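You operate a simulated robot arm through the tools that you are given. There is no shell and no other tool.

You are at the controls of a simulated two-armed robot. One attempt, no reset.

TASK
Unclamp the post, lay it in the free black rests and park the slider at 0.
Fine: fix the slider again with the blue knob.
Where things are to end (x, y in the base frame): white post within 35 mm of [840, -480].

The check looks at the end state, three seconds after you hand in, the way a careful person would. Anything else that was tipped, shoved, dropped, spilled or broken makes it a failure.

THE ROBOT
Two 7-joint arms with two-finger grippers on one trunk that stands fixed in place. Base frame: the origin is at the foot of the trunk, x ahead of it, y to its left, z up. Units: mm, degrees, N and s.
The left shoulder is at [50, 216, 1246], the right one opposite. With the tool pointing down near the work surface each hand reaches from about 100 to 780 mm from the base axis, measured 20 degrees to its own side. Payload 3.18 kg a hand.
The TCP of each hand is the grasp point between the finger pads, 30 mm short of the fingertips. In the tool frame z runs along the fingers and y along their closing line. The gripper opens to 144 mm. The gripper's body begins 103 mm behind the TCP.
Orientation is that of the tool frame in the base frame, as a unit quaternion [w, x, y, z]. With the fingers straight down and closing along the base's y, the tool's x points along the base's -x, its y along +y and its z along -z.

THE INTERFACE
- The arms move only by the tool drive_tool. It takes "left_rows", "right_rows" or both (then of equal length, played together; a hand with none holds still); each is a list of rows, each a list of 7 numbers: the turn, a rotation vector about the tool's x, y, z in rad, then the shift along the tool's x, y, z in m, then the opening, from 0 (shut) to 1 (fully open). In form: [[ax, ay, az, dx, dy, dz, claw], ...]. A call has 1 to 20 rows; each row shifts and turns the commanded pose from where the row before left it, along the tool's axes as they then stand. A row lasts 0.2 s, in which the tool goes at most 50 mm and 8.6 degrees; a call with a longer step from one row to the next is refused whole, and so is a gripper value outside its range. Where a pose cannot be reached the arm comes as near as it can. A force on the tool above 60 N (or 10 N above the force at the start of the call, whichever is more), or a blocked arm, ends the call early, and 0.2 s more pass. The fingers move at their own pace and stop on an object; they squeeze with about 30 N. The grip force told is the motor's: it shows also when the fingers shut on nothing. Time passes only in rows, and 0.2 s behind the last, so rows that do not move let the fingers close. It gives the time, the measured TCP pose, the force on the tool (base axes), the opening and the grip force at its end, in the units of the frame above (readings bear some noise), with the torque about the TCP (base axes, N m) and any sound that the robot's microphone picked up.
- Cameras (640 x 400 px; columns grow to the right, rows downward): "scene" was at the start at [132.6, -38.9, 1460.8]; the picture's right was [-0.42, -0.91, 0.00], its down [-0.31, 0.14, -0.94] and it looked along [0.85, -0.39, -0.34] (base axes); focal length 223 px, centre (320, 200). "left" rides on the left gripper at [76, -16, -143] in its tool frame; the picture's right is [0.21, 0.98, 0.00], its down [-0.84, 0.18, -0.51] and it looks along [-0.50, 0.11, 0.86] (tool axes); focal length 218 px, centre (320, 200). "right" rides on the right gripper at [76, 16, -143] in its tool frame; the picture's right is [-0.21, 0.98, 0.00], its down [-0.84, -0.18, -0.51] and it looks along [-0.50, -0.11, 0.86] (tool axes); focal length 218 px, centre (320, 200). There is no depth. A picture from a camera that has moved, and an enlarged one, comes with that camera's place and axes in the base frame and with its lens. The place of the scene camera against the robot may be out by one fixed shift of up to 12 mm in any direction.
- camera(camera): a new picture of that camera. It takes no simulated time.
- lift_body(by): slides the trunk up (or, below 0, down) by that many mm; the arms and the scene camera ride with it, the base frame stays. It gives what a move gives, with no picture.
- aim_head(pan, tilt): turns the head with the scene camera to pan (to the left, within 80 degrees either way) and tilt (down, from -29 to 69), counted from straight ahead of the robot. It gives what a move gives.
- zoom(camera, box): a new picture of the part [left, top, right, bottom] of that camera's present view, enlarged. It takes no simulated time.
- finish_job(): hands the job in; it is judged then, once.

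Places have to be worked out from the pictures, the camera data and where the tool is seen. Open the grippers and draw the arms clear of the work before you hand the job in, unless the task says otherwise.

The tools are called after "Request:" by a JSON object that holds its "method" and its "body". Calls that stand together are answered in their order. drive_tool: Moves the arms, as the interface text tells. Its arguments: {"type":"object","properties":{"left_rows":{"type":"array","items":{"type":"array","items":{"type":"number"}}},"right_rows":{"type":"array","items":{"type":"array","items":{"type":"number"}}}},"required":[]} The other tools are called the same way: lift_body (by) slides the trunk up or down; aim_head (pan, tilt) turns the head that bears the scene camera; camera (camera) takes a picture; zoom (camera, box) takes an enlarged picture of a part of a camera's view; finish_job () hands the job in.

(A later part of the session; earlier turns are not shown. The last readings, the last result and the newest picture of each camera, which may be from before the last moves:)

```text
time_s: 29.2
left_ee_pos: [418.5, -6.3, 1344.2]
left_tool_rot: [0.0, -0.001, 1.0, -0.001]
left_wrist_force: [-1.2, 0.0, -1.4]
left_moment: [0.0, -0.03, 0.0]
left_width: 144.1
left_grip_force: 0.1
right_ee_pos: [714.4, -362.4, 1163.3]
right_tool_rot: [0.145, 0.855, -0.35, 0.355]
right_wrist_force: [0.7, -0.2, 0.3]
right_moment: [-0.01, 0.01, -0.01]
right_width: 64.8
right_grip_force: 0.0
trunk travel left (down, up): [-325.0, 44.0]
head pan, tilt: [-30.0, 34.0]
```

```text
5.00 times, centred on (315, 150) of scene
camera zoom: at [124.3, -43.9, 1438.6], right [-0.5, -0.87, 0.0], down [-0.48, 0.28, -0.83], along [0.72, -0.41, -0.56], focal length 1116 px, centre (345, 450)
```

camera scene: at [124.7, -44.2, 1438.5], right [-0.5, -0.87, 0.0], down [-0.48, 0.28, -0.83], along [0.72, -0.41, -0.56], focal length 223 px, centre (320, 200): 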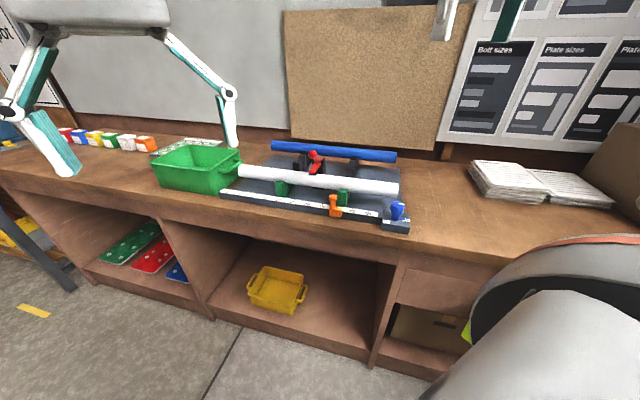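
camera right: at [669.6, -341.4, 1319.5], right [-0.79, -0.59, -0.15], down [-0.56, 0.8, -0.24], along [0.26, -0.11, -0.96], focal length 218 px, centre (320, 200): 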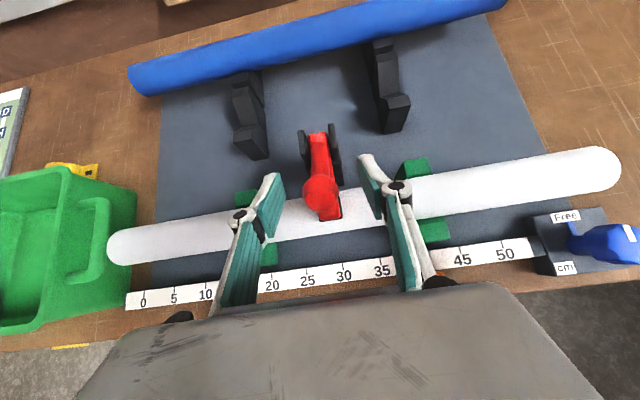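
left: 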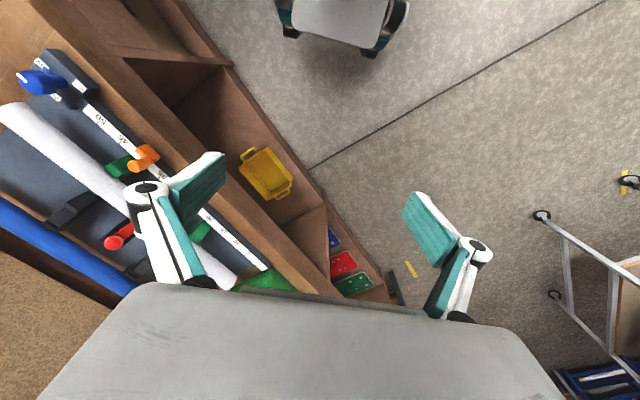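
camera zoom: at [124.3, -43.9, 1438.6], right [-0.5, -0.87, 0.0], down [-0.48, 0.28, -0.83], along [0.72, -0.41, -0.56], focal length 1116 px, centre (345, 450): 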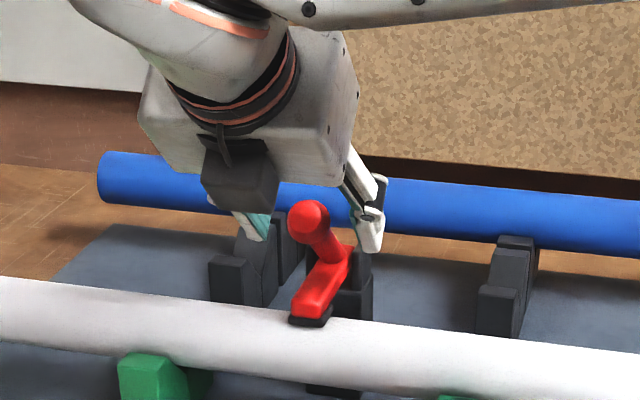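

Both views put the ball about 5 mm from the TCP, between the pads. I close on it.

Request:
{"method": "drive_tool", "body": {"right_rows": [[0, 0, 0, 0, 0, 0, 0.3], [0, 0, 0, 0, 0, 0, 0.1], [0, 0, 0, 0, 0, 0, 0.05], [0, 0, 0, 0, 0, 0, 0.05]]}}

Request:
{"method": "camera", "body": {"camera": "right"}}

```text
time_s: 30.2
left_ee_pos: [419.3, -6.1, 1343.4]
left_tool_rot: [0.0, -0.001, 1.0, -0.001]
left_wrist_force: [0.5, -0.3, 0.0]
left_moment: [0.02, 0.0, 0.0]
left_width: 144.0
left_grip_force: 0.0
right_ee_pos: [714.7, -362.1, 1162.8]
right_tool_rot: [0.144, 0.855, -0.349, 0.355]
right_wrist_force: [2.7, 1.3, 0.1]
right_moment: [0.0, -0.05, 0.02]
right_width: 27.9
right_grip_force: 44.8
trunk travel left (down, up): [-325.0, 44.0]
head pan, tilt: [-30.0, 34.0]
```

```text
taken
camera right: at [670.3, -341.5, 1319.3], right [-0.79, -0.6, -0.15], down [-0.56, 0.8, -0.24], along [0.26, -0.11, -0.96], focal length 218 px, centre (320, 200)
```

right: 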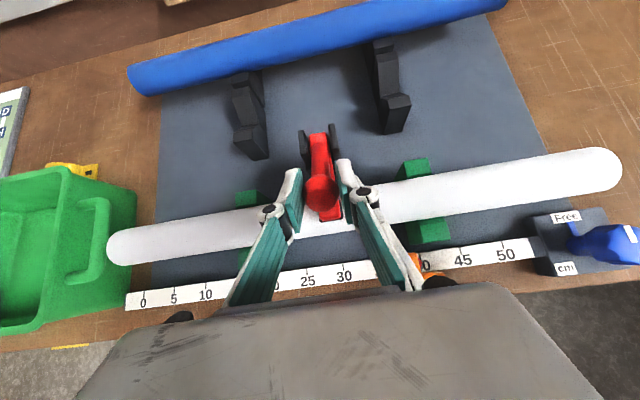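

The ball is held at 27.9 mm. With the hinge at about 83 mm beyond it and z≈1098 (radius ≈102 mm), I start the opening arc of about 30° and watch the forces.

Request:
{"method": "drive_tool", "body": {"right_rows": [[0, 0, 0, 0.0089, 0, -0.0007, 0.05], [0, 0, 0, 0.0089, 0, -0.0007, 0.05], [0, 0, 0, 0.0089, 0, 0.0009, 0.05], [0, 0, 0, 0.0089, 0, 0.001, 0.05]]}}

Request:
{"method": "camera", "body": {"camera": "right"}}

```text
time_s: 31.2
left_ee_pos: [418.7, -7.5, 1344.0]
left_tool_rot: [0.001, -0.001, 1.0, 0.0]
left_wrist_force: [-0.5, 0.4, -0.9]
left_moment: [-0.02, 0.0, -0.01]
left_width: 143.9
left_grip_force: 0.1
right_ee_pos: [733.1, -379.8, 1188.2]
right_tool_rot: [0.144, 0.855, -0.352, 0.352]
right_wrist_force: [-17.6, -3.8, -13.9]
right_moment: [0.78, 0.82, 0.13]
right_width: 27.9
right_grip_force: 44.9
trunk travel left (down, up): [-325.0, 44.0]
head pan, tilt: [-30.0, 34.0]
```

```text
taken
camera right: at [689.3, -360.0, 1343.6], right [-0.79, -0.59, -0.15], down [-0.55, 0.8, -0.23], along [0.26, -0.1, -0.96], focal length 218 px, centre (320, 200)
```

right: 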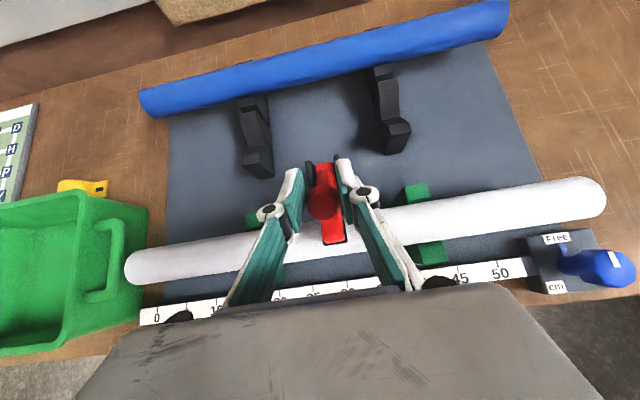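

The lever follows with moderate forces. I continue the arc by another 40°, easing 1 mm sideways.

Request:
{"method": "drive_tool", "body": {"right_rows": [[0, 0, 0, 0.0085, 0.0005, 0.0025, 0.05], [0, 0, 0, 0.0085, 0.0005, 0.0025, 0.05], [0, 0, 0, 0.008, 0, 0.0039, 0.05], [0, 0, 0, 0.008, 0, 0.0039, 0.05], [0, 0, 0, 0.0072, 0, 0.0052, 0.05], [0, 0, 0, 0.0072, 0, 0.0052, 0.05]]}}

Request:
{"method": "camera", "body": {"camera": "right"}}

Request:
{"method": "zoom", "body": {"camera": "scene", "box": [260, 110, 370, 190]}}

```text
time_s: 32.6
left_ee_pos: [419.1, -8.3, 1344.4]
left_tool_rot: [0.001, -0.001, 1.0, -0.001]
left_wrist_force: [1.1, 0.5, 0.2]
left_moment: [-0.01, 0.01, 0.0]
left_width: 144.2
left_grip_force: 0.1
right_ee_pos: [767.0, -416.0, 1205.0]
right_tool_rot: [0.144, 0.855, -0.349, 0.356]
right_wrist_force: [-0.1, -0.1, 0.3]
right_moment: [-0.01, 0.01, 0.01]
right_width: 7.2
right_grip_force: 0.0
right hand out of reach, approached as far as the arm can: row 5
trunk travel left (down, up): [-325.0, 44.0]
head pan, tilt: [-30.0, 34.0]
```

```text
taken
camera right: at [721.0, -396.6, 1361.0], right [-0.79, -0.6, -0.15], down [-0.56, 0.8, -0.24], along [0.26, -0.11, -0.96], focal length 218 px, centre (320, 200)
```

right: 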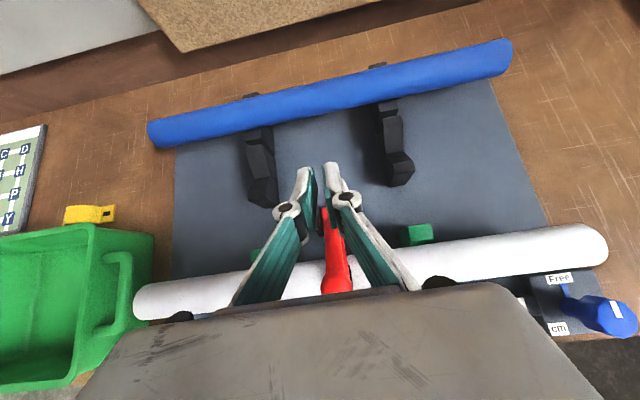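

```text
5.00 times, centred on (315, 150) of scene
camera zoom: at [124.8, -44.2, 1438.5], right [-0.5, -0.87, 0.0], down [-0.48, 0.28, -0.83], along [0.72, -0.41, -0.56], focal length 1116 px, centre (345, 450)
```

zoom: 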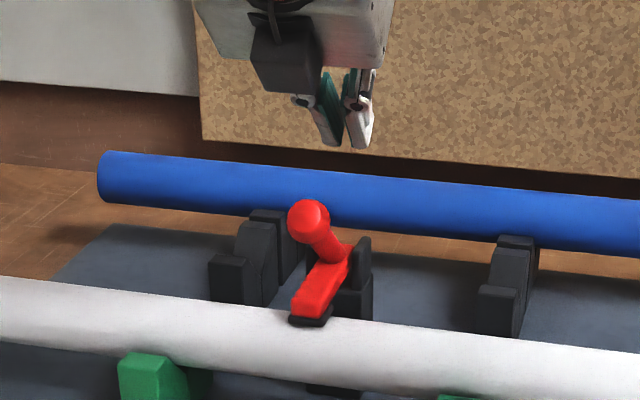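

The ball slipped from the side grip and the lever fell back shut, so it needs a firmer push. I retreat, turn the hand 90° about its own axis so one finger can lift from under the handle, and shift the idle left hand out of the way.

Request:
{"method": "drive_tool", "body": {"right_rows": [[0, 0, 0, 0, 0, -0.044, 0.2], [0, 0, 0, 0, 0, -0.044, 0.3], [0, 0, 0, 0, 0, -0.044, 0.3], [0, 0, 0.131, 0, 0, 0, 0.3], [0, 0, 0.131, 0, 0, 0, 0.3], [0, 0, 0.131, 0, 0, 0, 0.3], [0, 0, 0.131, 0, 0, 0, 0.3], [0, 0, 0.131, 0, 0, 0, 0.3], [0, 0, 0.131, 0, 0, 0, 0.3], [0, 0, 0.131, 0, 0, 0, 0.3], [0, 0, 0.131, 0, 0, 0, 0.3], [0, 0, 0.131, 0, 0, 0, 0.3], [0, 0, 0.131, 0, 0, 0, 0.3], [0, 0, 0.131, 0, 0, 0, 0.3], [0, 0, 0.13, 0, 0, 0, 0.3], [0, 0, 0, 0, 0, 0, 0.3]], "left_rows": [[0, 0, 0, 0, 0.04, 0, 1], [0, 0, 0, 0, 0.04, 0, 1], [0, 0, 0, 0, 0.04, 0, 1], [0, 0, 0, 0, 0.04, 0, 1], [0, 0, 0, 0, 0.04, 0, 1], [0, 0, 0, 0, 0.04, 0, 1], [0, 0, 0, 0, 0, 0, 1], [0, 0, 0, 0, 0, 0, 1], [0, 0, 0, 0, 0, 0, 1], [0, 0, 0, 0, 0, 0, 1], [0, 0, 0, 0, 0, 0, 1], [0, 0, 0, 0, 0, 0, 1], [0, 0, 0, 0, 0, 0, 1], [0, 0, 0, 0, 0, 0, 1], [0, 0, 0, 0, 0, 0, 1], [0, 0, 0, 0, 0, 0, 1]]}}

Request:
{"method": "camera", "body": {"camera": "right"}}

Request:
{"method": "camera", "body": {"camera": "scene"}}

```text
time_s: 36.0
left_ee_pos: [418.7, 231.9, 1342.2]
left_tool_rot: [0.0, -0.001, 1.0, -0.002]
left_wrist_force: [0.2, 0.9, -0.4]
left_moment: [0.03, -0.01, -0.01]
left_width: 144.2
left_grip_force: 0.0
right_ee_pos: [695.6, -355.5, 1298.3]
right_tool_rot: [0.151, -0.357, 0.852, -0.352]
right_wrist_force: [-0.1, -1.0, -0.5]
right_moment: [0.02, 0.0, 0.01]
right_width: 43.1
right_grip_force: 0.1
right hand out of reach, approached as far as the arm can: row 3
trunk travel left (down, up): [-325.0, 44.0]
head pan, tilt: [-30.0, 34.0]
```

```text
taken
camera right: at [563.0, -332.9, 1387.9], right [-0.34, 0.63, -0.69], down [0.42, 0.76, 0.49], along [0.84, -0.12, -0.53], focal length 218 px, centre (320, 200)
```

right: 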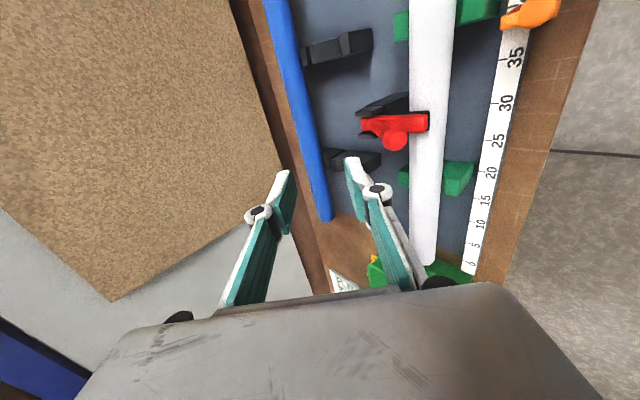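

```text
taken
camera scene: at [124.7, -44.4, 1438.5], right [-0.5, -0.87, 0.0], down [-0.48, 0.28, -0.83], along [0.72, -0.41, -0.56], focal length 223 px, centre (320, 200)
```

scene: 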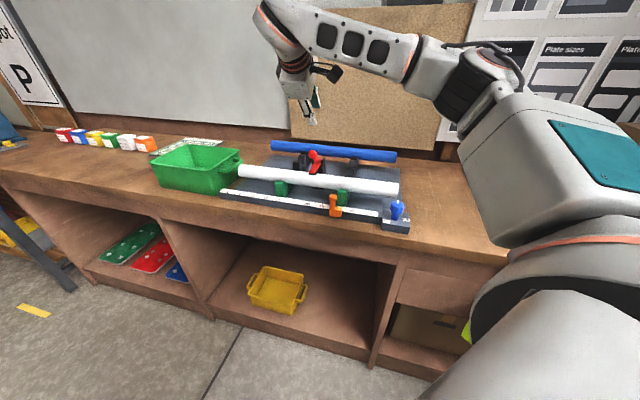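

The hand is now at (696,-356,1298), with one finger low toward the robot. I descend to a standoff along the handle's direction and tilt 9° more, then look.

Request:
{"method": "drive_tool", "body": {"right_rows": [[0, 0, 0, -0.003, 0.0335, 0.006, 0.3], [0, 0, 0, -0.003, 0.0335, 0.006, 0.3], [0, 0, 0, -0.003, 0.0335, 0.006, 0.3], [0.0785, 0, 0, 0, 0, 0, 0.3], [0.0785, 0, 0, 0, 0, 0, 0.3], [0, 0, 0, 0, 0, 0, 0.3]]}}

Request:
{"method": "camera", "body": {"camera": "right"}}

Request:
{"method": "zoom", "body": {"camera": "scene", "box": [250, 80, 390, 190]}}

```text
time_s: 37.4
left_ee_pos: [418.8, 231.8, 1341.6]
left_tool_rot: [0.0, -0.001, 1.0, -0.001]
left_wrist_force: [0.2, 0.4, -0.6]
left_moment: [-0.02, -0.03, -0.01]
left_width: 144.2
left_grip_force: 0.0
right_ee_pos: [658.6, -317.7, 1213.7]
right_tool_rot: [0.178, -0.346, 0.821, -0.418]
right_wrist_force: [0.8, -0.8, -0.4]
right_moment: [-0.03, 0.0, 0.0]
right_width: 43.2
right_grip_force: 0.1
right hand out of reach, approached as far as the arm can: row 4, 5
trunk travel left (down, up): [-325.0, 44.0]
head pan, tilt: [-30.0, 34.0]
```

```text
taken
camera right: at [515.2, -285.3, 1284.5], right [-0.26, 0.55, -0.79], down [0.37, 0.82, 0.45], along [0.89, -0.17, -0.42], focal length 218 px, centre (320, 200)
```

right: 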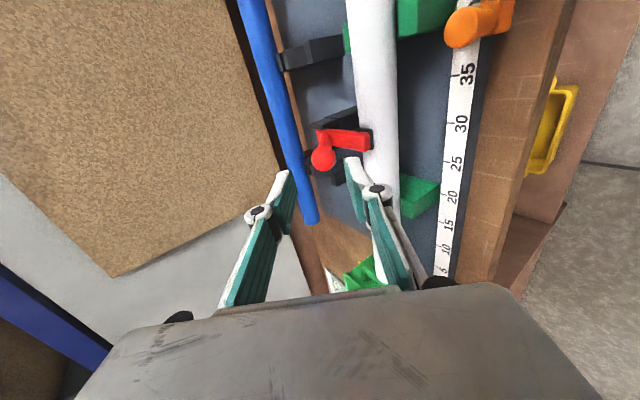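

```text
3.64 times, centred on (320, 135) of scene
camera zoom: at [124.9, -44.4, 1438.5], right [-0.5, -0.87, 0.0], down [-0.48, 0.28, -0.83], along [0.72, -0.41, -0.56], focal length 812 px, centre (320, 436)
```

zoom: 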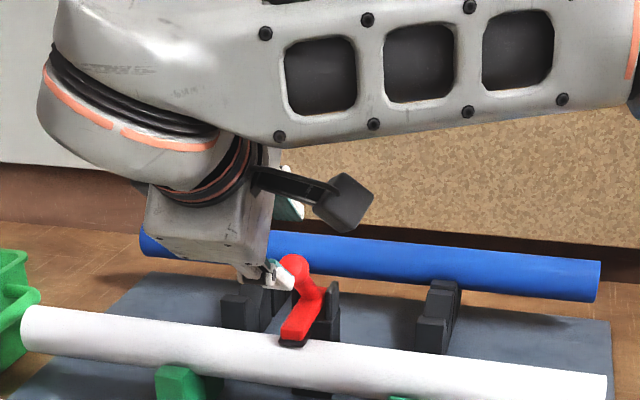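

The ball lies on the tool's axis in the closing direction, but the hand is about 8 mm short along the post direction. I try that sideways correction alone.

Request:
{"method": "drive_tool", "body": {"right_rows": [[0, 0, 0, -0.004, 0, 0, 0.3], [0, 0, 0, -0.0045, 0, 0, 0.3], [0, 0, 0, 0, 0, 0, 0.3]]}}

```text
time_s: 38.2
left_ee_pos: [418.7, 232.4, 1341.8]
left_tool_rot: [-0.001, -0.001, 1.0, -0.001]
left_wrist_force: [-0.1, -0.2, 0.0]
left_moment: [0.01, -0.01, 0.02]
left_width: 144.0
left_grip_force: 0.1
right_ee_pos: [658.1, -317.4, 1215.0]
right_tool_rot: [0.178, -0.345, 0.821, -0.418]
right_wrist_force: [0.4, 0.1, -0.2]
right_moment: [0.02, -0.01, 0.03]
right_width: 43.1
right_grip_force: 0.1
right hand out of reach, approached as far as the arm can: row 1, 2
trunk travel left (down, up): [-325.0, 44.0]
head pan, tilt: [-30.0, 34.0]
```

That direction is blocked by the arm's limits, so I swing the approach 15° toward the arm's natural radial direction, about the vertical, and re-centre on the ball.

Request:
{"method": "drive_tool", "body": {"right_rows": [[0, -0.106, -0.077, 0, 0, 0, 0.3], [0, -0.106, -0.077, 0, 0, 0, 0.3], [0, 0, 0, 0.0106, 0.0031, -0.0026, 0.3], [0, 0, 0, 0, 0, 0, 0.3]]}}

Request:
{"method": "camera", "body": {"camera": "right"}}

```text
time_s: 39.2
left_ee_pos: [418.1, 232.8, 1342.3]
left_tool_rot: [0.0, -0.001, 1.0, -0.001]
left_wrist_force: [-0.1, 0.1, -0.2]
left_moment: [-0.01, 0.0, -0.01]
left_width: 143.9
left_grip_force: 0.1
right_ee_pos: [651.2, -324.9, 1213.3]
right_tool_rot: [0.23, -0.447, 0.77, -0.393]
right_wrist_force: [-0.1, 0.4, 0.2]
right_moment: [-0.04, 0.0, 0.04]
right_width: 43.2
right_grip_force: 0.1
trunk travel left (down, up): [-325.0, 44.0]
head pan, tilt: [-30.0, 34.0]
```

```text
taken
camera right: at [504.2, -331.4, 1284.5], right [-0.4, 0.46, -0.79], down [0.15, 0.88, 0.44], along [0.91, 0.06, -0.42], focal length 218 px, centre (320, 200)
```

right: 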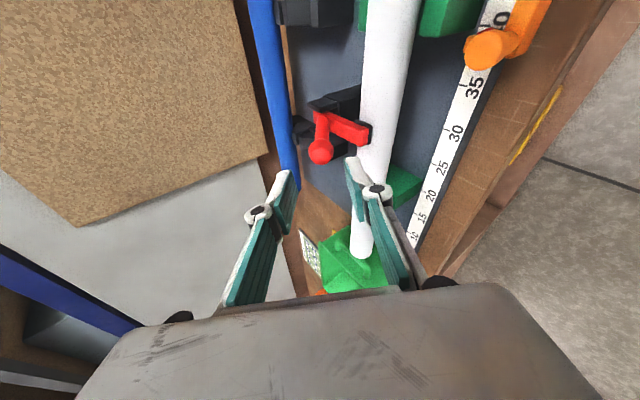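

The ball sits dead ahead on the tool axis at about 95 mm, and no limits are hit. I advance 80 mm so the lower finger passes under the ball, then check.

Request:
{"method": "drive_tool", "body": {"right_rows": [[0, 0, 0, 0, 0, 0.03, 0.3], [0, 0, 0, 0, 0, 0.03, 0.3], [0, 0, 0, 0, 0, 0.018, 0.3], [0, 0, 0, 0, 0, 0, 0.3]]}}

Request:
{"method": "camera", "body": {"camera": "right"}}

Request:
{"method": "zoom", "body": {"camera": "scene", "box": [260, 100, 380, 190]}}

```text
time_s: 40.2
left_ee_pos: [418.1, 232.0, 1340.3]
left_tool_rot: [0.0, 0.0, 1.0, -0.001]
left_wrist_force: [0.0, 0.4, -0.6]
left_moment: [0.0, 0.0, -0.01]
left_width: 144.0
left_grip_force: 0.1
right_ee_pos: [707.5, -357.3, 1167.2]
right_tool_rot: [0.23, -0.448, 0.77, -0.392]
right_wrist_force: [0.6, -0.6, -0.7]
right_moment: [0.01, 0.03, 0.04]
right_width: 43.3
right_grip_force: 0.0
trunk travel left (down, up): [-325.0, 44.0]
head pan, tilt: [-30.0, 34.0]
```

```text
taken
camera right: at [561.4, -363.6, 1237.8], right [-0.4, 0.47, -0.79], down [0.15, 0.88, 0.44], along [0.91, 0.06, -0.42], focal length 218 px, centre (320, 200)
```

right: 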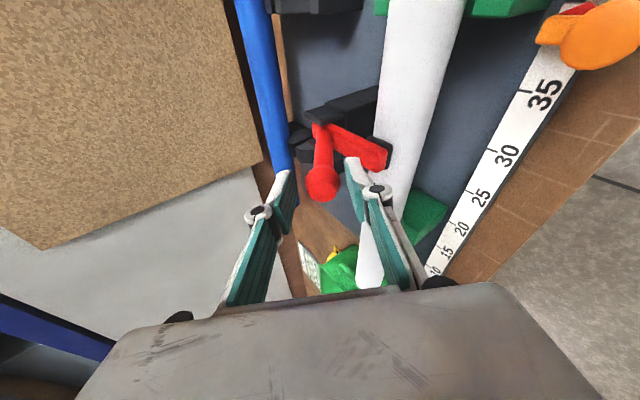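

```text
4.44 times, centred on (320, 145) of scene
camera zoom: at [124.4, -44.2, 1438.5], right [-0.5, -0.87, 0.0], down [-0.48, 0.28, -0.83], along [0.72, -0.41, -0.56], focal length 992 px, centre (320, 444)
```

zoom: 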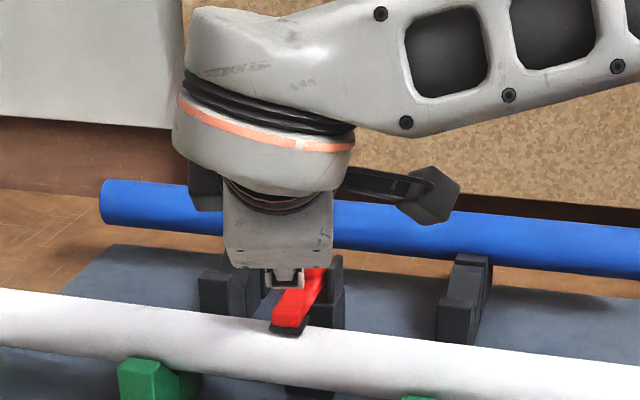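

The ball is centred between the upper and lower fingers at the expected spot. I close on it and start lifting along the arc, with the lower finger pushing, rotating the tool slightly as it goes.

Request:
{"method": "drive_tool", "body": {"right_rows": [[0, 0, 0, 0, 0, 0, 0.15], [0, 0, 0, 0, 0, 0, 0.1], [0, 0, 0, 0, 0, 0, 0.1], [0, 0, 0, 0.0015, -0.0087, 0.0006, 0.1], [-0.022, 0, 0, 0.0015, -0.0087, 0.0006, 0.1], [-0.022, 0, 0, 0.0018, -0.0085, 0.0021, 0.1], [-0.022, 0, 0, 0.0018, -0.0085, 0.0021, 0.1]]}}

Request:
{"method": "camera", "body": {"camera": "right"}}

Request:
{"method": "zoom", "body": {"camera": "scene", "box": [260, 100, 380, 190]}}

```text
time_s: 41.8
left_ee_pos: [419.3, 232.9, 1342.3]
left_tool_rot: [0.0, -0.001, 1.0, -0.002]
left_wrist_force: [0.8, -0.1, 0.6]
left_moment: [0.0, 0.01, 0.0]
left_width: 143.9
left_grip_force: 0.0
right_ee_pos: [725.3, -373.7, 1189.2]
right_tool_rot: [0.214, -0.457, 0.782, -0.367]
right_wrist_force: [-2.7, 5.4, -12.9]
right_moment: [1.04, 0.22, 0.5]
right_width: 28.8
right_grip_force: 45.1
trunk travel left (down, up): [-325.0, 44.0]
head pan, tilt: [-30.0, 34.0]
```

```text
taken
camera right: at [582.9, -383.0, 1268.4], right [-0.44, 0.49, -0.75], down [0.17, 0.87, 0.46], along [0.88, 0.07, -0.47], focal length 218 px, centre (320, 200)
```

right: 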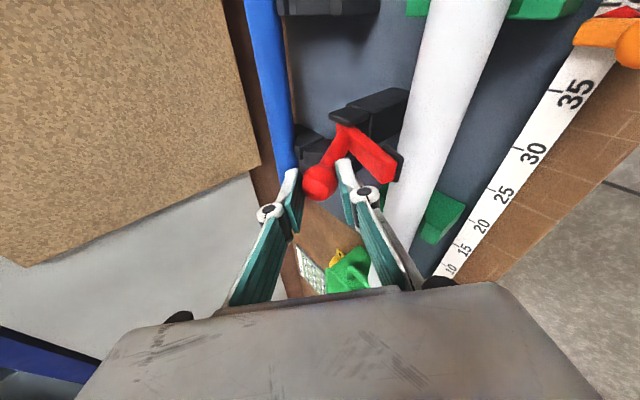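

```text
4.44 times, centred on (320, 145) of scene
camera zoom: at [125.5, -44.2, 1438.4], right [-0.5, -0.87, 0.0], down [-0.48, 0.28, -0.83], along [0.72, -0.41, -0.56], focal length 992 px, centre (320, 444)
```

zoom: 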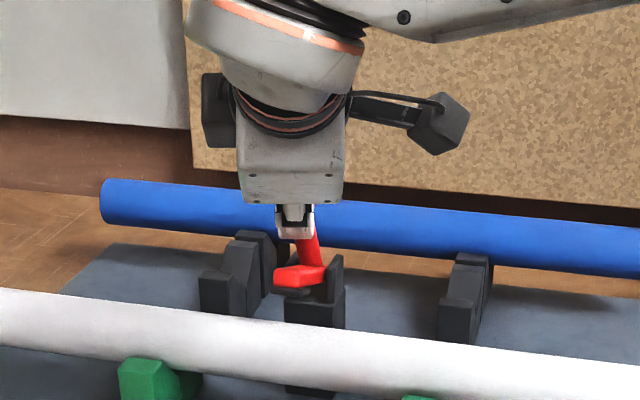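

The lever is opening: the pad is clear of the post and forces stay low. I carry on along the arc for another 40°.

Request:
{"method": "drive_tool", "body": {"right_rows": [[-0.022, 0, 0, 0.002, -0.0082, 0.0028, 0.1], [-0.022, 0, 0, 0.002, -0.0082, 0.0029, 0.1], [-0.022, 0, 0, 0.0022, -0.0077, 0.0039, 0.1], [-0.022, 0, 0, 0.0022, -0.0077, 0.0039, 0.1], [-0.022, 0, 0, 0.0023, -0.0071, 0.0049, 0.1], [-0.022, 0, 0, 0.0023, -0.0071, 0.0049, 0.1], [-0.022, 0, 0, 0.0023, -0.0063, 0.0058, 0.1], [-0.022, 0, 0, 0.0023, -0.0063, 0.0058, 0.1]]}}

Request:
{"method": "camera", "body": {"camera": "right"}}

Request:
{"method": "zoom", "body": {"camera": "scene", "box": [260, 100, 380, 190]}}

```text
time_s: 43.6
left_ee_pos: [417.4, 232.6, 1343.1]
left_tool_rot: [0.0, -0.001, 1.0, -0.001]
left_wrist_force: [-0.2, -0.3, 0.4]
left_moment: [0.0, 0.02, 0.0]
left_width: 144.0
left_grip_force: 0.0
right_ee_pos: [772.6, -423.8, 1210.5]
right_tool_rot: [0.174, -0.473, 0.81, -0.298]
right_wrist_force: [-2.6, 1.6, 0.3]
right_moment: [0.68, 0.0, 0.13]
right_width: 29.1
right_grip_force: 44.9
trunk travel left (down, up): [-325.0, 44.0]
head pan, tilt: [-30.0, 34.0]
```

```text
taken
camera right: at [643.7, -438.9, 1309.3], right [-0.55, 0.55, -0.63], down [0.25, 0.83, 0.5], along [0.8, 0.12, -0.59], focal length 218 px, centre (320, 200)
```

right: 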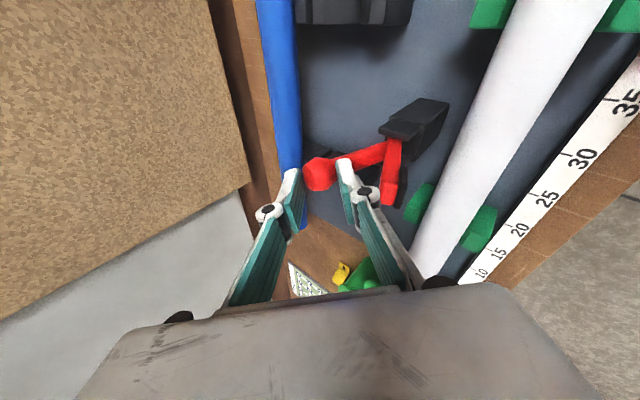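

```text
4.44 times, centred on (320, 145) of scene
camera zoom: at [124.4, -44.3, 1438.5], right [-0.5, -0.87, 0.0], down [-0.48, 0.28, -0.83], along [0.72, -0.41, -0.56], focal length 992 px, centre (320, 444)
```

zoom: 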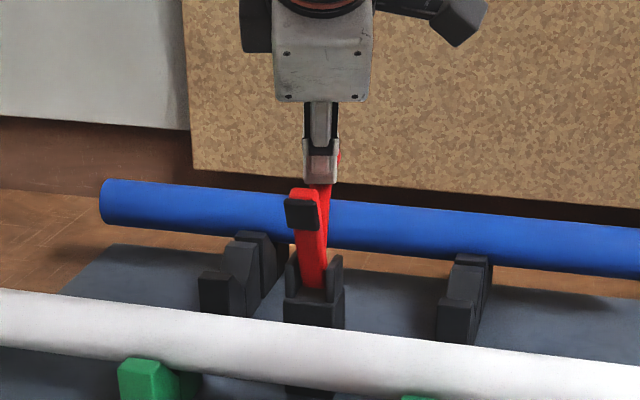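

The lever is now about 60° open with its arm near vertical. I take it another 25° so it is past its balance point, checking the forces.

Request:
{"method": "drive_tool", "body": {"right_rows": [[-0.018, 0, 0, 0.0023, -0.0055, 0.0066, 0.1], [-0.018, 0, 0, 0.0022, -0.0054, 0.0066, 0.1], [-0.018, 0, 0, 0.0022, -0.0045, 0.0073, 0.1], [-0.018, 0, 0, 0.0021, -0.0045, 0.0074, 0.1]]}}

Request:
{"method": "camera", "body": {"camera": "right"}}

Request:
{"method": "zoom", "body": {"camera": "scene", "box": [260, 100, 380, 190]}}

```text
time_s: 44.6
left_ee_pos: [410.1, 233.2, 1345.0]
left_tool_rot: [0.004, -0.001, 1.0, -0.001]
left_wrist_force: [0.0, -0.4, -0.3]
left_moment: [0.07, 0.02, -0.01]
left_width: 144.0
left_grip_force: 0.1
right_ee_pos: [785.5, -434.0, 1207.9]
right_tool_rot: [0.16, -0.479, 0.823, -0.261]
right_wrist_force: [-45.1, 11.4, 21.6]
right_moment: [-0.68, 1.37, -0.91]
right_width: 25.9
right_grip_force: 44.9
trunk travel left (down, up): [-325.0, 44.0]
head pan, tilt: [-30.0, 34.0]
stopped in row 4 (right hand): the force on the tool passed its limit at 64 N (the readings are from after the stop); the commanded pose is now the measured one
```

```text
taken
camera right: at [663.5, -457.0, 1313.8], right [-0.59, 0.58, -0.57], down [0.28, 0.8, 0.53], along [0.76, 0.15, -0.63], focal length 218 px, centre (320, 200)
```

right: 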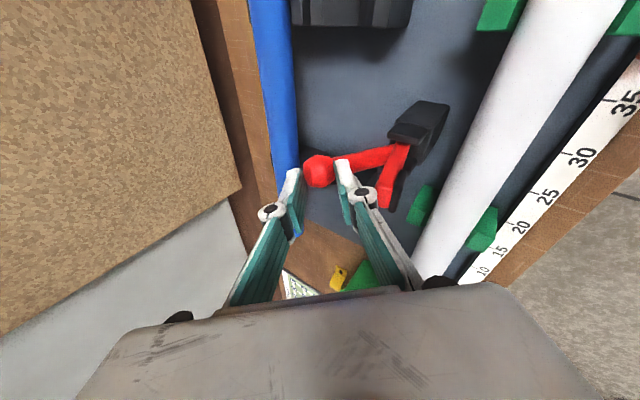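

```text
4.44 times, centred on (320, 145) of scene
camera zoom: at [115.8, -42.6, 1439.6], right [-0.5, -0.87, 0.0], down [-0.48, 0.28, -0.83], along [0.72, -0.42, -0.55], focal length 992 px, centre (320, 444)
```

zoom: 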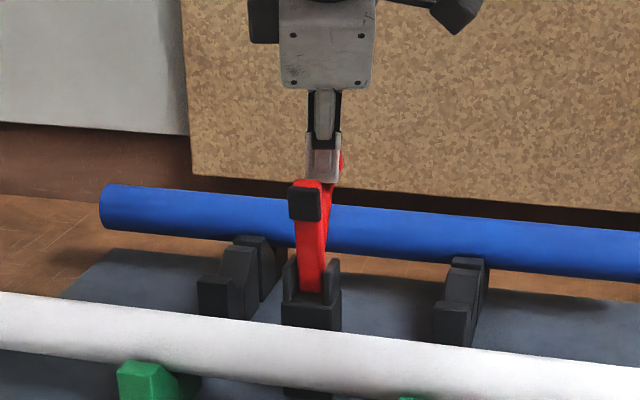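

The lever reached its stop at about 70° (64 N), with the arm upright. I back off a few mm to unload it, then open the fingers and see whether it stays.

Request:
{"method": "drive_tool", "body": {"right_rows": [[0, 0, 0, -0.001, 0.0015, -0.002, 0.1], [0, 0, 0, 0, 0.001, -0.001, 0.1], [0, 0, 0, 0, 0, 0, 0.22], [0, 0, 0, 0, 0, 0, 0.3], [0, 0, 0, 0, 0, 0, 0.32]]}}

Request:
{"method": "camera", "body": {"camera": "right"}}

Request:
{"method": "zoom", "body": {"camera": "scene", "box": [260, 100, 380, 190]}}

```text
time_s: 45.8
left_ee_pos: [414.8, 232.9, 1343.2]
left_tool_rot: [0.001, -0.001, 1.0, -0.001]
left_wrist_force: [0.0, 0.7, 0.2]
left_moment: [0.0, -0.01, 0.03]
left_width: 144.1
left_grip_force: 0.0
right_ee_pos: [787.4, -436.3, 1201.9]
right_tool_rot: [0.158, -0.48, 0.822, -0.264]
right_wrist_force: [-15.2, 0.4, 13.9]
right_moment: [0.03, 0.78, 0.13]
right_width: 52.4
right_grip_force: 2.2
trunk travel left (down, up): [-325.0, 44.0]
head pan, tilt: [-30.0, 34.0]
```

```text
taken
camera right: at [667.4, -457.2, 1309.1], right [-0.59, 0.57, -0.57], down [0.28, 0.81, 0.52], along [0.76, 0.15, -0.63], focal length 218 px, centre (320, 200)
```

right: 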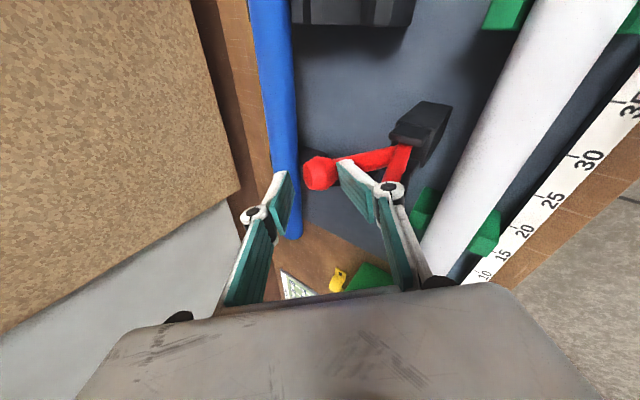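

```text
4.44 times, centred on (320, 145) of scene
camera zoom: at [121.1, -43.4, 1438.8], right [-0.5, -0.87, 0.0], down [-0.48, 0.28, -0.83], along [0.72, -0.41, -0.56], focal length 992 px, centre (320, 444)
```

zoom: 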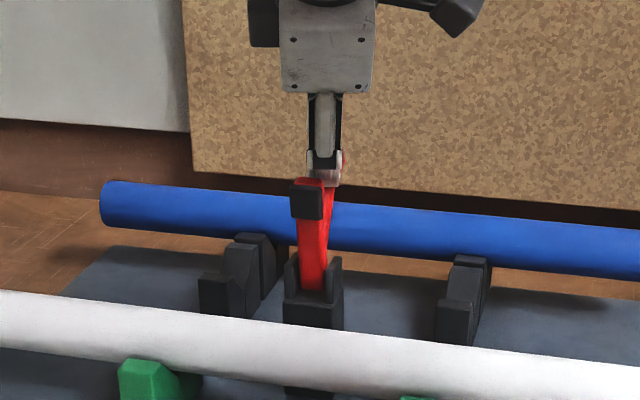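

The lever stands at its stop and the lower finger still leans on it. I ease the hand back toward the robot side and watch whether the lever follows.

Request:
{"method": "drive_tool", "body": {"right_rows": [[0, 0, 0, 0, 0.004, 0, 0.32], [0, 0, 0, 0, 0.004, 0, 0.32], [0, 0, 0, 0, 0, 0, 0.32]]}}

Request:
{"method": "camera", "body": {"camera": "right"}}

Request:
{"method": "zoom", "body": {"camera": "scene", "box": [260, 100, 380, 190]}}

```text
time_s: 46.6
left_ee_pos: [416.6, 234.0, 1343.0]
left_tool_rot: [0.001, -0.001, 1.0, 0.0]
left_wrist_force: [0.0, -0.5, -0.8]
left_moment: [-0.01, -0.04, -0.01]
left_width: 143.9
left_grip_force: 0.1
right_ee_pos: [784.7, -433.1, 1199.5]
right_tool_rot: [0.159, -0.48, 0.821, -0.265]
right_wrist_force: [-1.2, -3.2, 22.8]
right_moment: [0.16, 0.63, 0.06]
right_width: 43.9
right_grip_force: 0.1
trunk travel left (down, up): [-325.0, 44.0]
head pan, tilt: [-30.0, 34.0]
```

```text
taken
camera right: at [662.6, -454.3, 1305.8], right [-0.59, 0.57, -0.57], down [0.28, 0.81, 0.52], along [0.76, 0.15, -0.63], focal length 218 px, centre (320, 200)
```

right: 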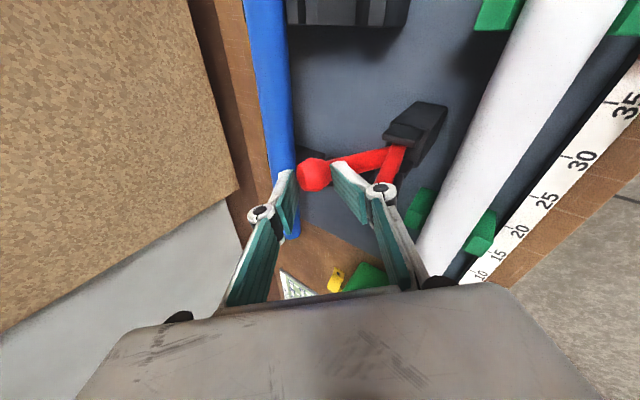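

```text
4.44 times, centred on (320, 145) of scene
camera zoom: at [122.2, -43.4, 1438.9], right [-0.5, -0.87, 0.0], down [-0.48, 0.28, -0.83], along [0.72, -0.41, -0.56], focal length 992 px, centre (320, 444)
```

zoom: 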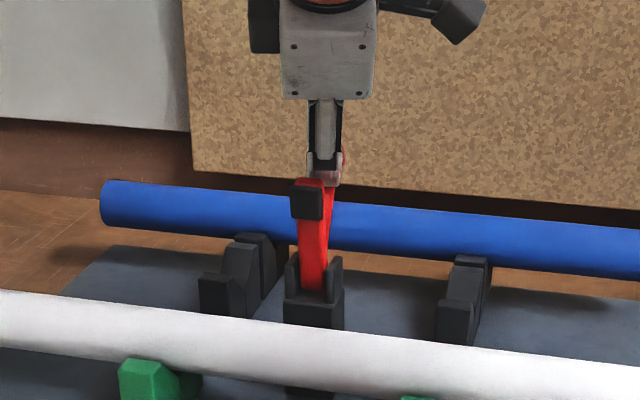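

The lever stays put as the finger leaves it. I withdraw straight back along the tool axis.

Request:
{"method": "drive_tool", "body": {"right_rows": [[0, 0, 0, 0, 0, -0.01, 0.36], [0, 0, 0, 0, 0, -0.02, 0.36], [0, 0, 0, 0, 0, -0.03, 0.36], [0, 0, 0, 0, 0, -0.03, 0.36], [0, 0, 0, 0, 0, -0.03, 0.36], [0, 0, 0, 0, 0, 0, 0.36]]}}

Request:
{"method": "camera", "body": {"camera": "right"}}

Request:
{"method": "zoom", "body": {"camera": "scene", "box": [250, 90, 390, 195]}}

```text
time_s: 48.0
left_ee_pos: [418.4, 231.5, 1342.2]
left_tool_rot: [0.0, -0.001, 1.0, 0.0]
left_wrist_force: [0.1, -0.7, 0.0]
left_moment: [0.01, 0.03, -0.01]
left_width: 144.0
left_grip_force: 0.0
right_ee_pos: [723.5, -400.1, 1293.5]
right_tool_rot: [0.155, -0.48, 0.823, -0.262]
right_wrist_force: [0.2, -0.5, 0.2]
right_moment: [0.02, 0.01, -0.02]
right_width: 51.9
right_grip_force: 0.1
trunk travel left (down, up): [-325.0, 44.0]
head pan, tilt: [-30.0, 34.0]
```

```text
taken
camera right: at [602.0, -421.6, 1401.9], right [-0.59, 0.57, -0.57], down [0.28, 0.81, 0.52], along [0.76, 0.15, -0.64], focal length 218 px, centre (320, 200)
```

right: 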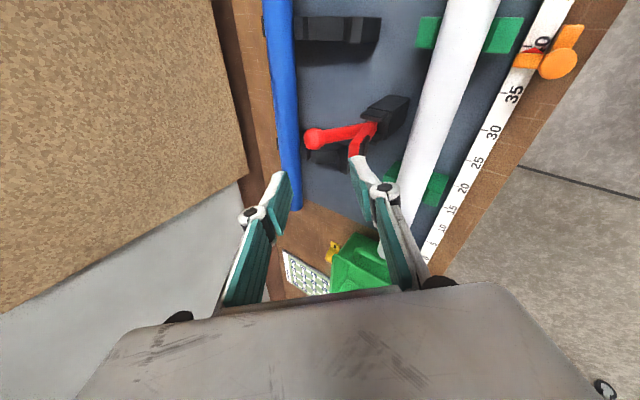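

```text
3.81 times, centred on (320, 142) of scene
camera zoom: at [125.5, -44.9, 1438.3], right [-0.5, -0.87, 0.0], down [-0.48, 0.28, -0.83], along [0.72, -0.41, -0.56], focal length 850 px, centre (320, 419)
```

zoom: 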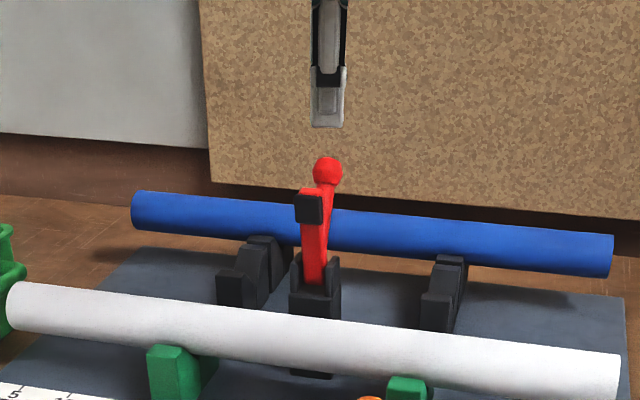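

The clamp stands open by itself, with the ball at about (800,-448,1190). Now the post: I will pick it about 75 mm right of its middle, clear of the lever. I move above that spot, (668,-414), and bring the tool toward vertical.

Request:
{"method": "drive_tool", "body": {"right_rows": [[0, 0, 0, 0.0195, 0.0354, 0.0138, 0.55], [0, 0, 0, 0.0195, 0.0354, 0.0138, 0.55], [-0.1236, 0, 0, 0, 0, 0, 0.55], [-0.1236, 0, 0, 0, 0, 0, 0.55], [-0.1236, 0, 0, 0, 0, 0, 0.55], [0, 0, 0, 0, 0, 0, 0.55]]}}

Request:
{"method": "camera", "body": {"camera": "right"}}

```text
time_s: 49.4
left_ee_pos: [417.5, 232.4, 1342.9]
left_tool_rot: [0.001, 0.0, 1.0, -0.001]
left_wrist_force: [0.2, 0.4, -0.2]
left_moment: [0.04, -0.01, -0.05]
left_width: 143.7
left_grip_force: 0.1
right_ee_pos: [667.8, -413.6, 1229.2]
right_tool_rot: [0.065, -0.502, 0.856, -0.106]
right_wrist_force: [-0.7, -0.3, 0.4]
right_moment: [0.01, 0.02, 0.0]
right_width: 79.4
right_grip_force: 0.1
trunk travel left (down, up): [-325.0, 44.0]
head pan, tilt: [-30.0, 34.0]
```

```text
taken
camera right: at [586.1, -457.4, 1363.7], right [-0.72, 0.65, -0.24], down [0.45, 0.71, 0.54], along [0.52, 0.28, -0.81], focal length 218 px, centre (320, 200)
```

right: 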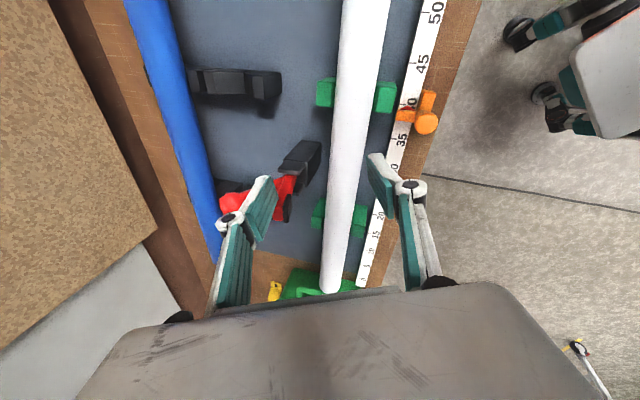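

The TCP is exactly over the planned grip point. I align the closing line across the post, lower to about 1160, and finish bringing the tool vertical.

Request:
{"method": "drive_tool", "body": {"right_rows": [[0, 0, 0.136, 0, 0, 0, 0.55], [0, 0, 0.136, 0, 0, 0, 0.55], [0, 0, 0, 0, 0.0087, 0.034, 0.55], [0, 0, 0, 0, 0.0087, 0.034, 0.55], [-0.125, 0, 0, 0, 0, 0, 0.55], [-0.125, 0, 0, 0, 0, 0, 0.55], [0, 0, 0, 0, 0, 0, 0.55]]}}

Request:
{"method": "camera", "body": {"camera": "right"}}

Request:
{"method": "zoom", "body": {"camera": "scene", "box": [250, 90, 430, 225]}}

```text
time_s: 51.0
left_ee_pos: [418.5, 232.9, 1342.1]
left_tool_rot: [0.0, -0.001, 1.0, -0.001]
left_wrist_force: [-0.6, -0.6, 0.2]
left_moment: [-0.03, -0.03, 0.0]
left_width: 143.7
left_grip_force: 0.1
right_ee_pos: [670.9, -408.4, 1159.5]
right_tool_rot: [0.03, -0.387, 0.921, 0.019]
right_wrist_force: [0.4, -0.5, -0.1]
right_moment: [0.03, 0.0, -0.02]
right_width: 79.2
right_grip_force: 0.0
trunk travel left (down, up): [-325.0, 44.0]
head pan, tilt: [-30.0, 34.0]
```

```text
taken
camera right: at [600.2, -460.8, 1297.6], right [-0.55, 0.83, 0.02], down [0.7, 0.44, 0.56], along [0.46, 0.33, -0.82], focal length 218 px, centre (320, 200)
```

right: 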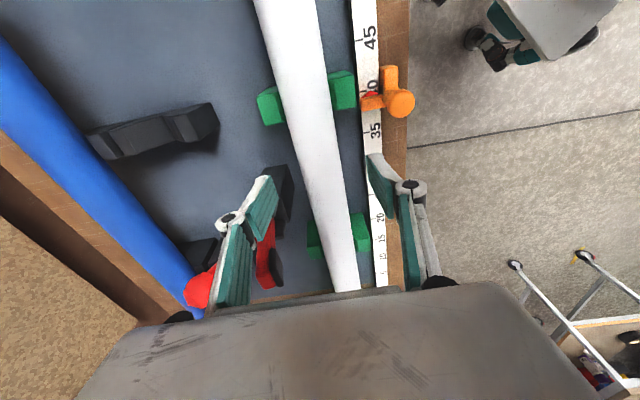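

```text
2.96 times, centred on (340, 158) of scene
camera zoom: at [124.0, -43.9, 1438.6], right [-0.5, -0.87, 0.0], down [-0.48, 0.28, -0.83], along [0.72, -0.41, -0.56], focal length 661 px, centre (261, 326)
```

zoom: 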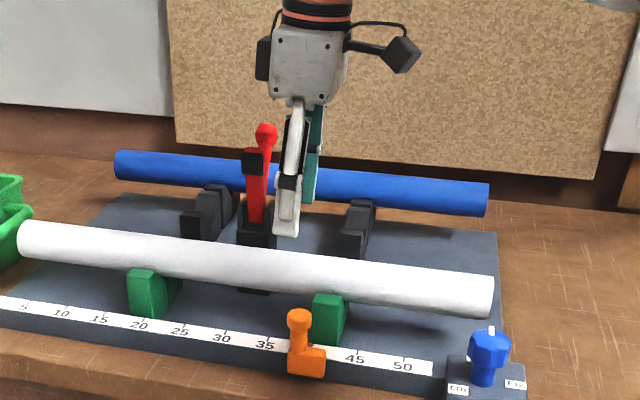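

The tool picked up a 4° lean along the post from the yaw step. I correct it and enlarge to check the post's centring between the fingers.

Request:
{"method": "drive_tool", "body": {"right_rows": [[0, 0.07, 0, 0, 0, 0, 0.55], [0, 0, 0, 0, 0, 0.01, 0.55], [0, 0, 0, 0, 0, 0, 0.55]]}}

Request:
{"method": "zoom", "body": {"camera": "right", "box": [200, 60, 440, 210]}}

```text
time_s: 51.8
left_ee_pos: [419.4, 232.7, 1341.8]
left_tool_rot: [0.0, 0.0, 1.0, -0.001]
left_wrist_force: [0.5, 0.4, 0.3]
left_moment: [-0.01, 0.02, -0.03]
left_width: 143.7
left_grip_force: 0.1
right_ee_pos: [671.8, -407.8, 1148.8]
right_tool_rot: [-0.001, -0.387, 0.922, 0.004]
right_wrist_force: [0.8, -0.1, -0.5]
right_moment: [0.01, 0.03, -0.01]
right_width: 79.4
right_grip_force: 0.1
trunk travel left (down, up): [-325.0, 44.0]
head pan, tilt: [-30.0, 34.0]
```

```text
2.67 times, centred on (320, 135) of right
camera zoom: at [608.2, -453.6, 1292.6], right [-0.55, 0.83, 0.01], down [0.72, 0.47, 0.51], along [0.42, 0.29, -0.86], focal length 582 px, centre (320, 373)
```

zoom: 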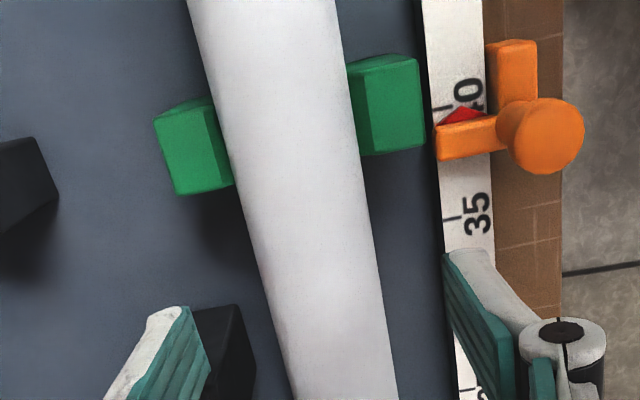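

The post is centred within about 3 mm and the green rest is clear of the fingers by about 20 mm. I shift 2.5 mm and descend to the post's axis height.

Request:
{"method": "drive_tool", "body": {"right_rows": [[0, 0, 0, 0, -0.0025, 0.02, 0.55], [0, 0, 0, 0, 0, 0.025, 0.55], [0, 0, 0, 0, 0, 0.02, 0.55], [0, 0, 0, 0, 0, 0.016, 0.55], [0, 0, 0, 0, 0, 0, 0.55]]}}

Request:
{"method": "camera", "body": {"camera": "right"}}

Request:
{"method": "zoom", "body": {"camera": "scene", "box": [270, 110, 410, 215]}}

```text
time_s: 53.0
left_ee_pos: [417.1, 232.8, 1341.8]
left_tool_rot: [0.0, -0.001, 1.0, -0.001]
left_wrist_force: [-0.7, 0.1, 0.2]
left_moment: [0.03, -0.01, 0.0]
left_width: 144.0
left_grip_force: 0.1
right_ee_pos: [675.1, -409.8, 1069.6]
right_tool_rot: [-0.001, -0.388, 0.922, 0.003]
right_wrist_force: [0.5, -0.8, 0.5]
right_moment: [0.03, -0.01, -0.02]
right_width: 79.2
right_grip_force: 0.1
trunk travel left (down, up): [-325.0, 44.0]
head pan, tilt: [-30.0, 34.0]
```

```text
taken
camera right: at [610.5, -455.6, 1213.4], right [-0.55, 0.83, 0.01], down [0.72, 0.47, 0.51], along [0.42, 0.29, -0.86], focal length 218 px, centre (320, 200)
```

right: 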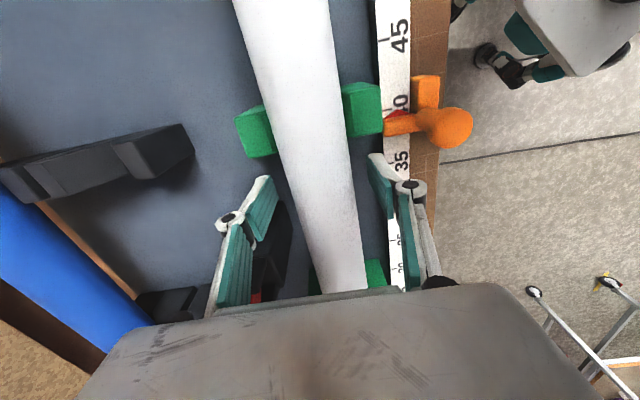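

```text
3.81 times, centred on (340, 162) of scene
camera zoom: at [124.5, -44.1, 1438.5], right [-0.5, -0.87, 0.0], down [-0.48, 0.28, -0.83], along [0.72, -0.41, -0.56], focal length 850 px, centre (244, 343)
```

zoom: 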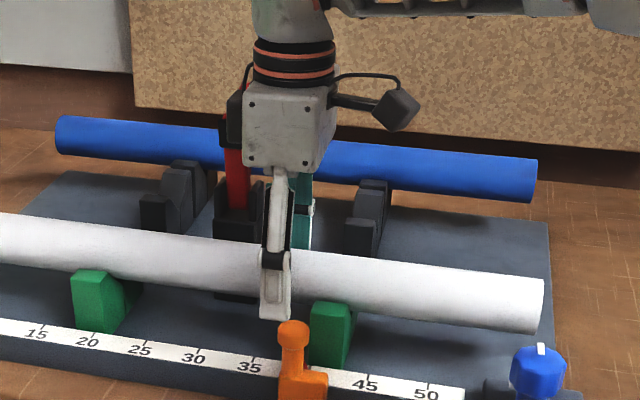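

The fingers straddle the post. I close on it.

Request:
{"method": "drive_tool", "body": {"right_rows": [[0, 0, 0, 0, 0, 0, 0.4], [0, 0, 0, 0, 0, 0, 0.25], [0, 0, 0, 0, 0, 0, 0.2], [0, 0, 0, 0, 0, 0, 0.2]]}}

```text
time_s: 54.0
left_ee_pos: [416.0, 233.1, 1341.8]
left_tool_rot: [-0.001, -0.001, 1.0, 0.0]
left_wrist_force: [0.0, -0.2, -0.8]
left_moment: [0.02, 0.01, 0.0]
left_width: 144.2
left_grip_force: 0.0
right_ee_pos: [674.5, -408.0, 1070.9]
right_tool_rot: [-0.002, -0.388, 0.922, 0.006]
right_wrist_force: [-7.6, 6.5, 0.5]
right_moment: [-0.38, 0.6, -0.61]
right_width: 46.1
right_grip_force: 29.9
trunk travel left (down, up): [-325.0, 44.0]
head pan, tilt: [-30.0, 34.0]
```

The post is held at 46 mm. I lift 20 mm slowly and look at the load and any droop.

Request:
{"method": "drive_tool", "body": {"right_rows": [[0, 0, 0, 0, 0, -0.005, 0.2], [0, 0, 0, 0, 0, -0.01, 0.2], [0, 0, 0, 0, 0, -0.01, 0.2], [0, 0, 0, 0, 0, 0, 0.2]]}}

Request:
{"method": "zoom", "body": {"camera": "scene", "box": [220, 90, 420, 230]}}

Request:
{"method": "camera", "body": {"camera": "right"}}

```text
time_s: 55.0
left_ee_pos: [418.2, 232.0, 1342.1]
left_tool_rot: [0.001, -0.001, 1.0, -0.001]
left_wrist_force: [-0.7, -0.4, 0.3]
left_moment: [-0.01, -0.01, -0.02]
left_width: 143.9
left_grip_force: 0.1
right_ee_pos: [672.8, -409.8, 1093.0]
right_tool_rot: [-0.002, -0.387, 0.922, 0.006]
right_wrist_force: [-0.1, -0.5, -5.5]
right_moment: [-0.26, 0.22, 0.0]
right_width: 46.1
right_grip_force: 30.1
trunk travel left (down, up): [-325.0, 44.0]
head pan, tilt: [-30.0, 34.0]
```

```text
2.86 times, centred on (320, 160) of scene
camera zoom: at [125.3, -44.6, 1438.4], right [-0.5, -0.87, 0.0], down [-0.48, 0.28, -0.83], along [0.72, -0.41, -0.56], focal length 638 px, centre (320, 314)
```

zoom: 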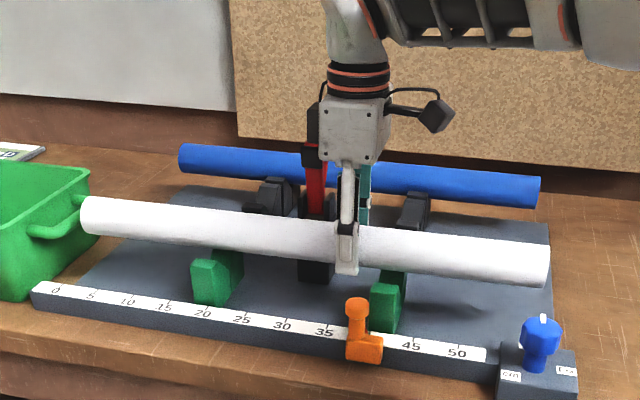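

```text
taken
camera right: at [609.9, -455.1, 1236.8], right [-0.55, 0.83, 0.01], down [0.72, 0.47, 0.51], along [0.42, 0.29, -0.86], focal length 218 px, centre (320, 200)
```

right: 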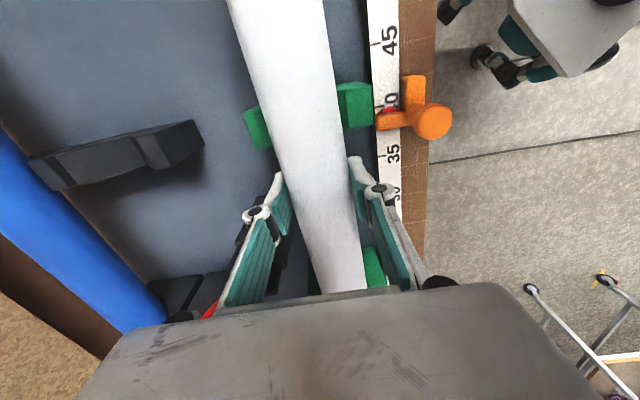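

The post comes up level: load 5.5 N, no visible droop. I raise the trunk 40 mm, which lifts the post further and gives the arm more reach at height.

Request:
{"method": "lift_body", "body": {"by": 40}}

```text
time_s: 55.8
left_ee_pos: [419.0, 233.0, 1382.2]
left_tool_rot: [0.0, -0.001, 1.0, -0.002]
left_wrist_force: [0.3, 0.7, -0.7]
left_moment: [0.03, -0.03, 0.03]
left_width: 143.9
left_grip_force: 0.1
right_ee_pos: [673.9, -411.3, 1131.9]
right_tool_rot: [-0.002, -0.387, 0.922, 0.005]
right_wrist_force: [-0.4, 0.2, -5.9]
right_moment: [-0.23, 0.23, -0.02]
right_width: 45.9
right_grip_force: 30.1
trunk travel left (down, up): [-365.0, 4.0]
head pan, tilt: [-30.0, 34.0]
```

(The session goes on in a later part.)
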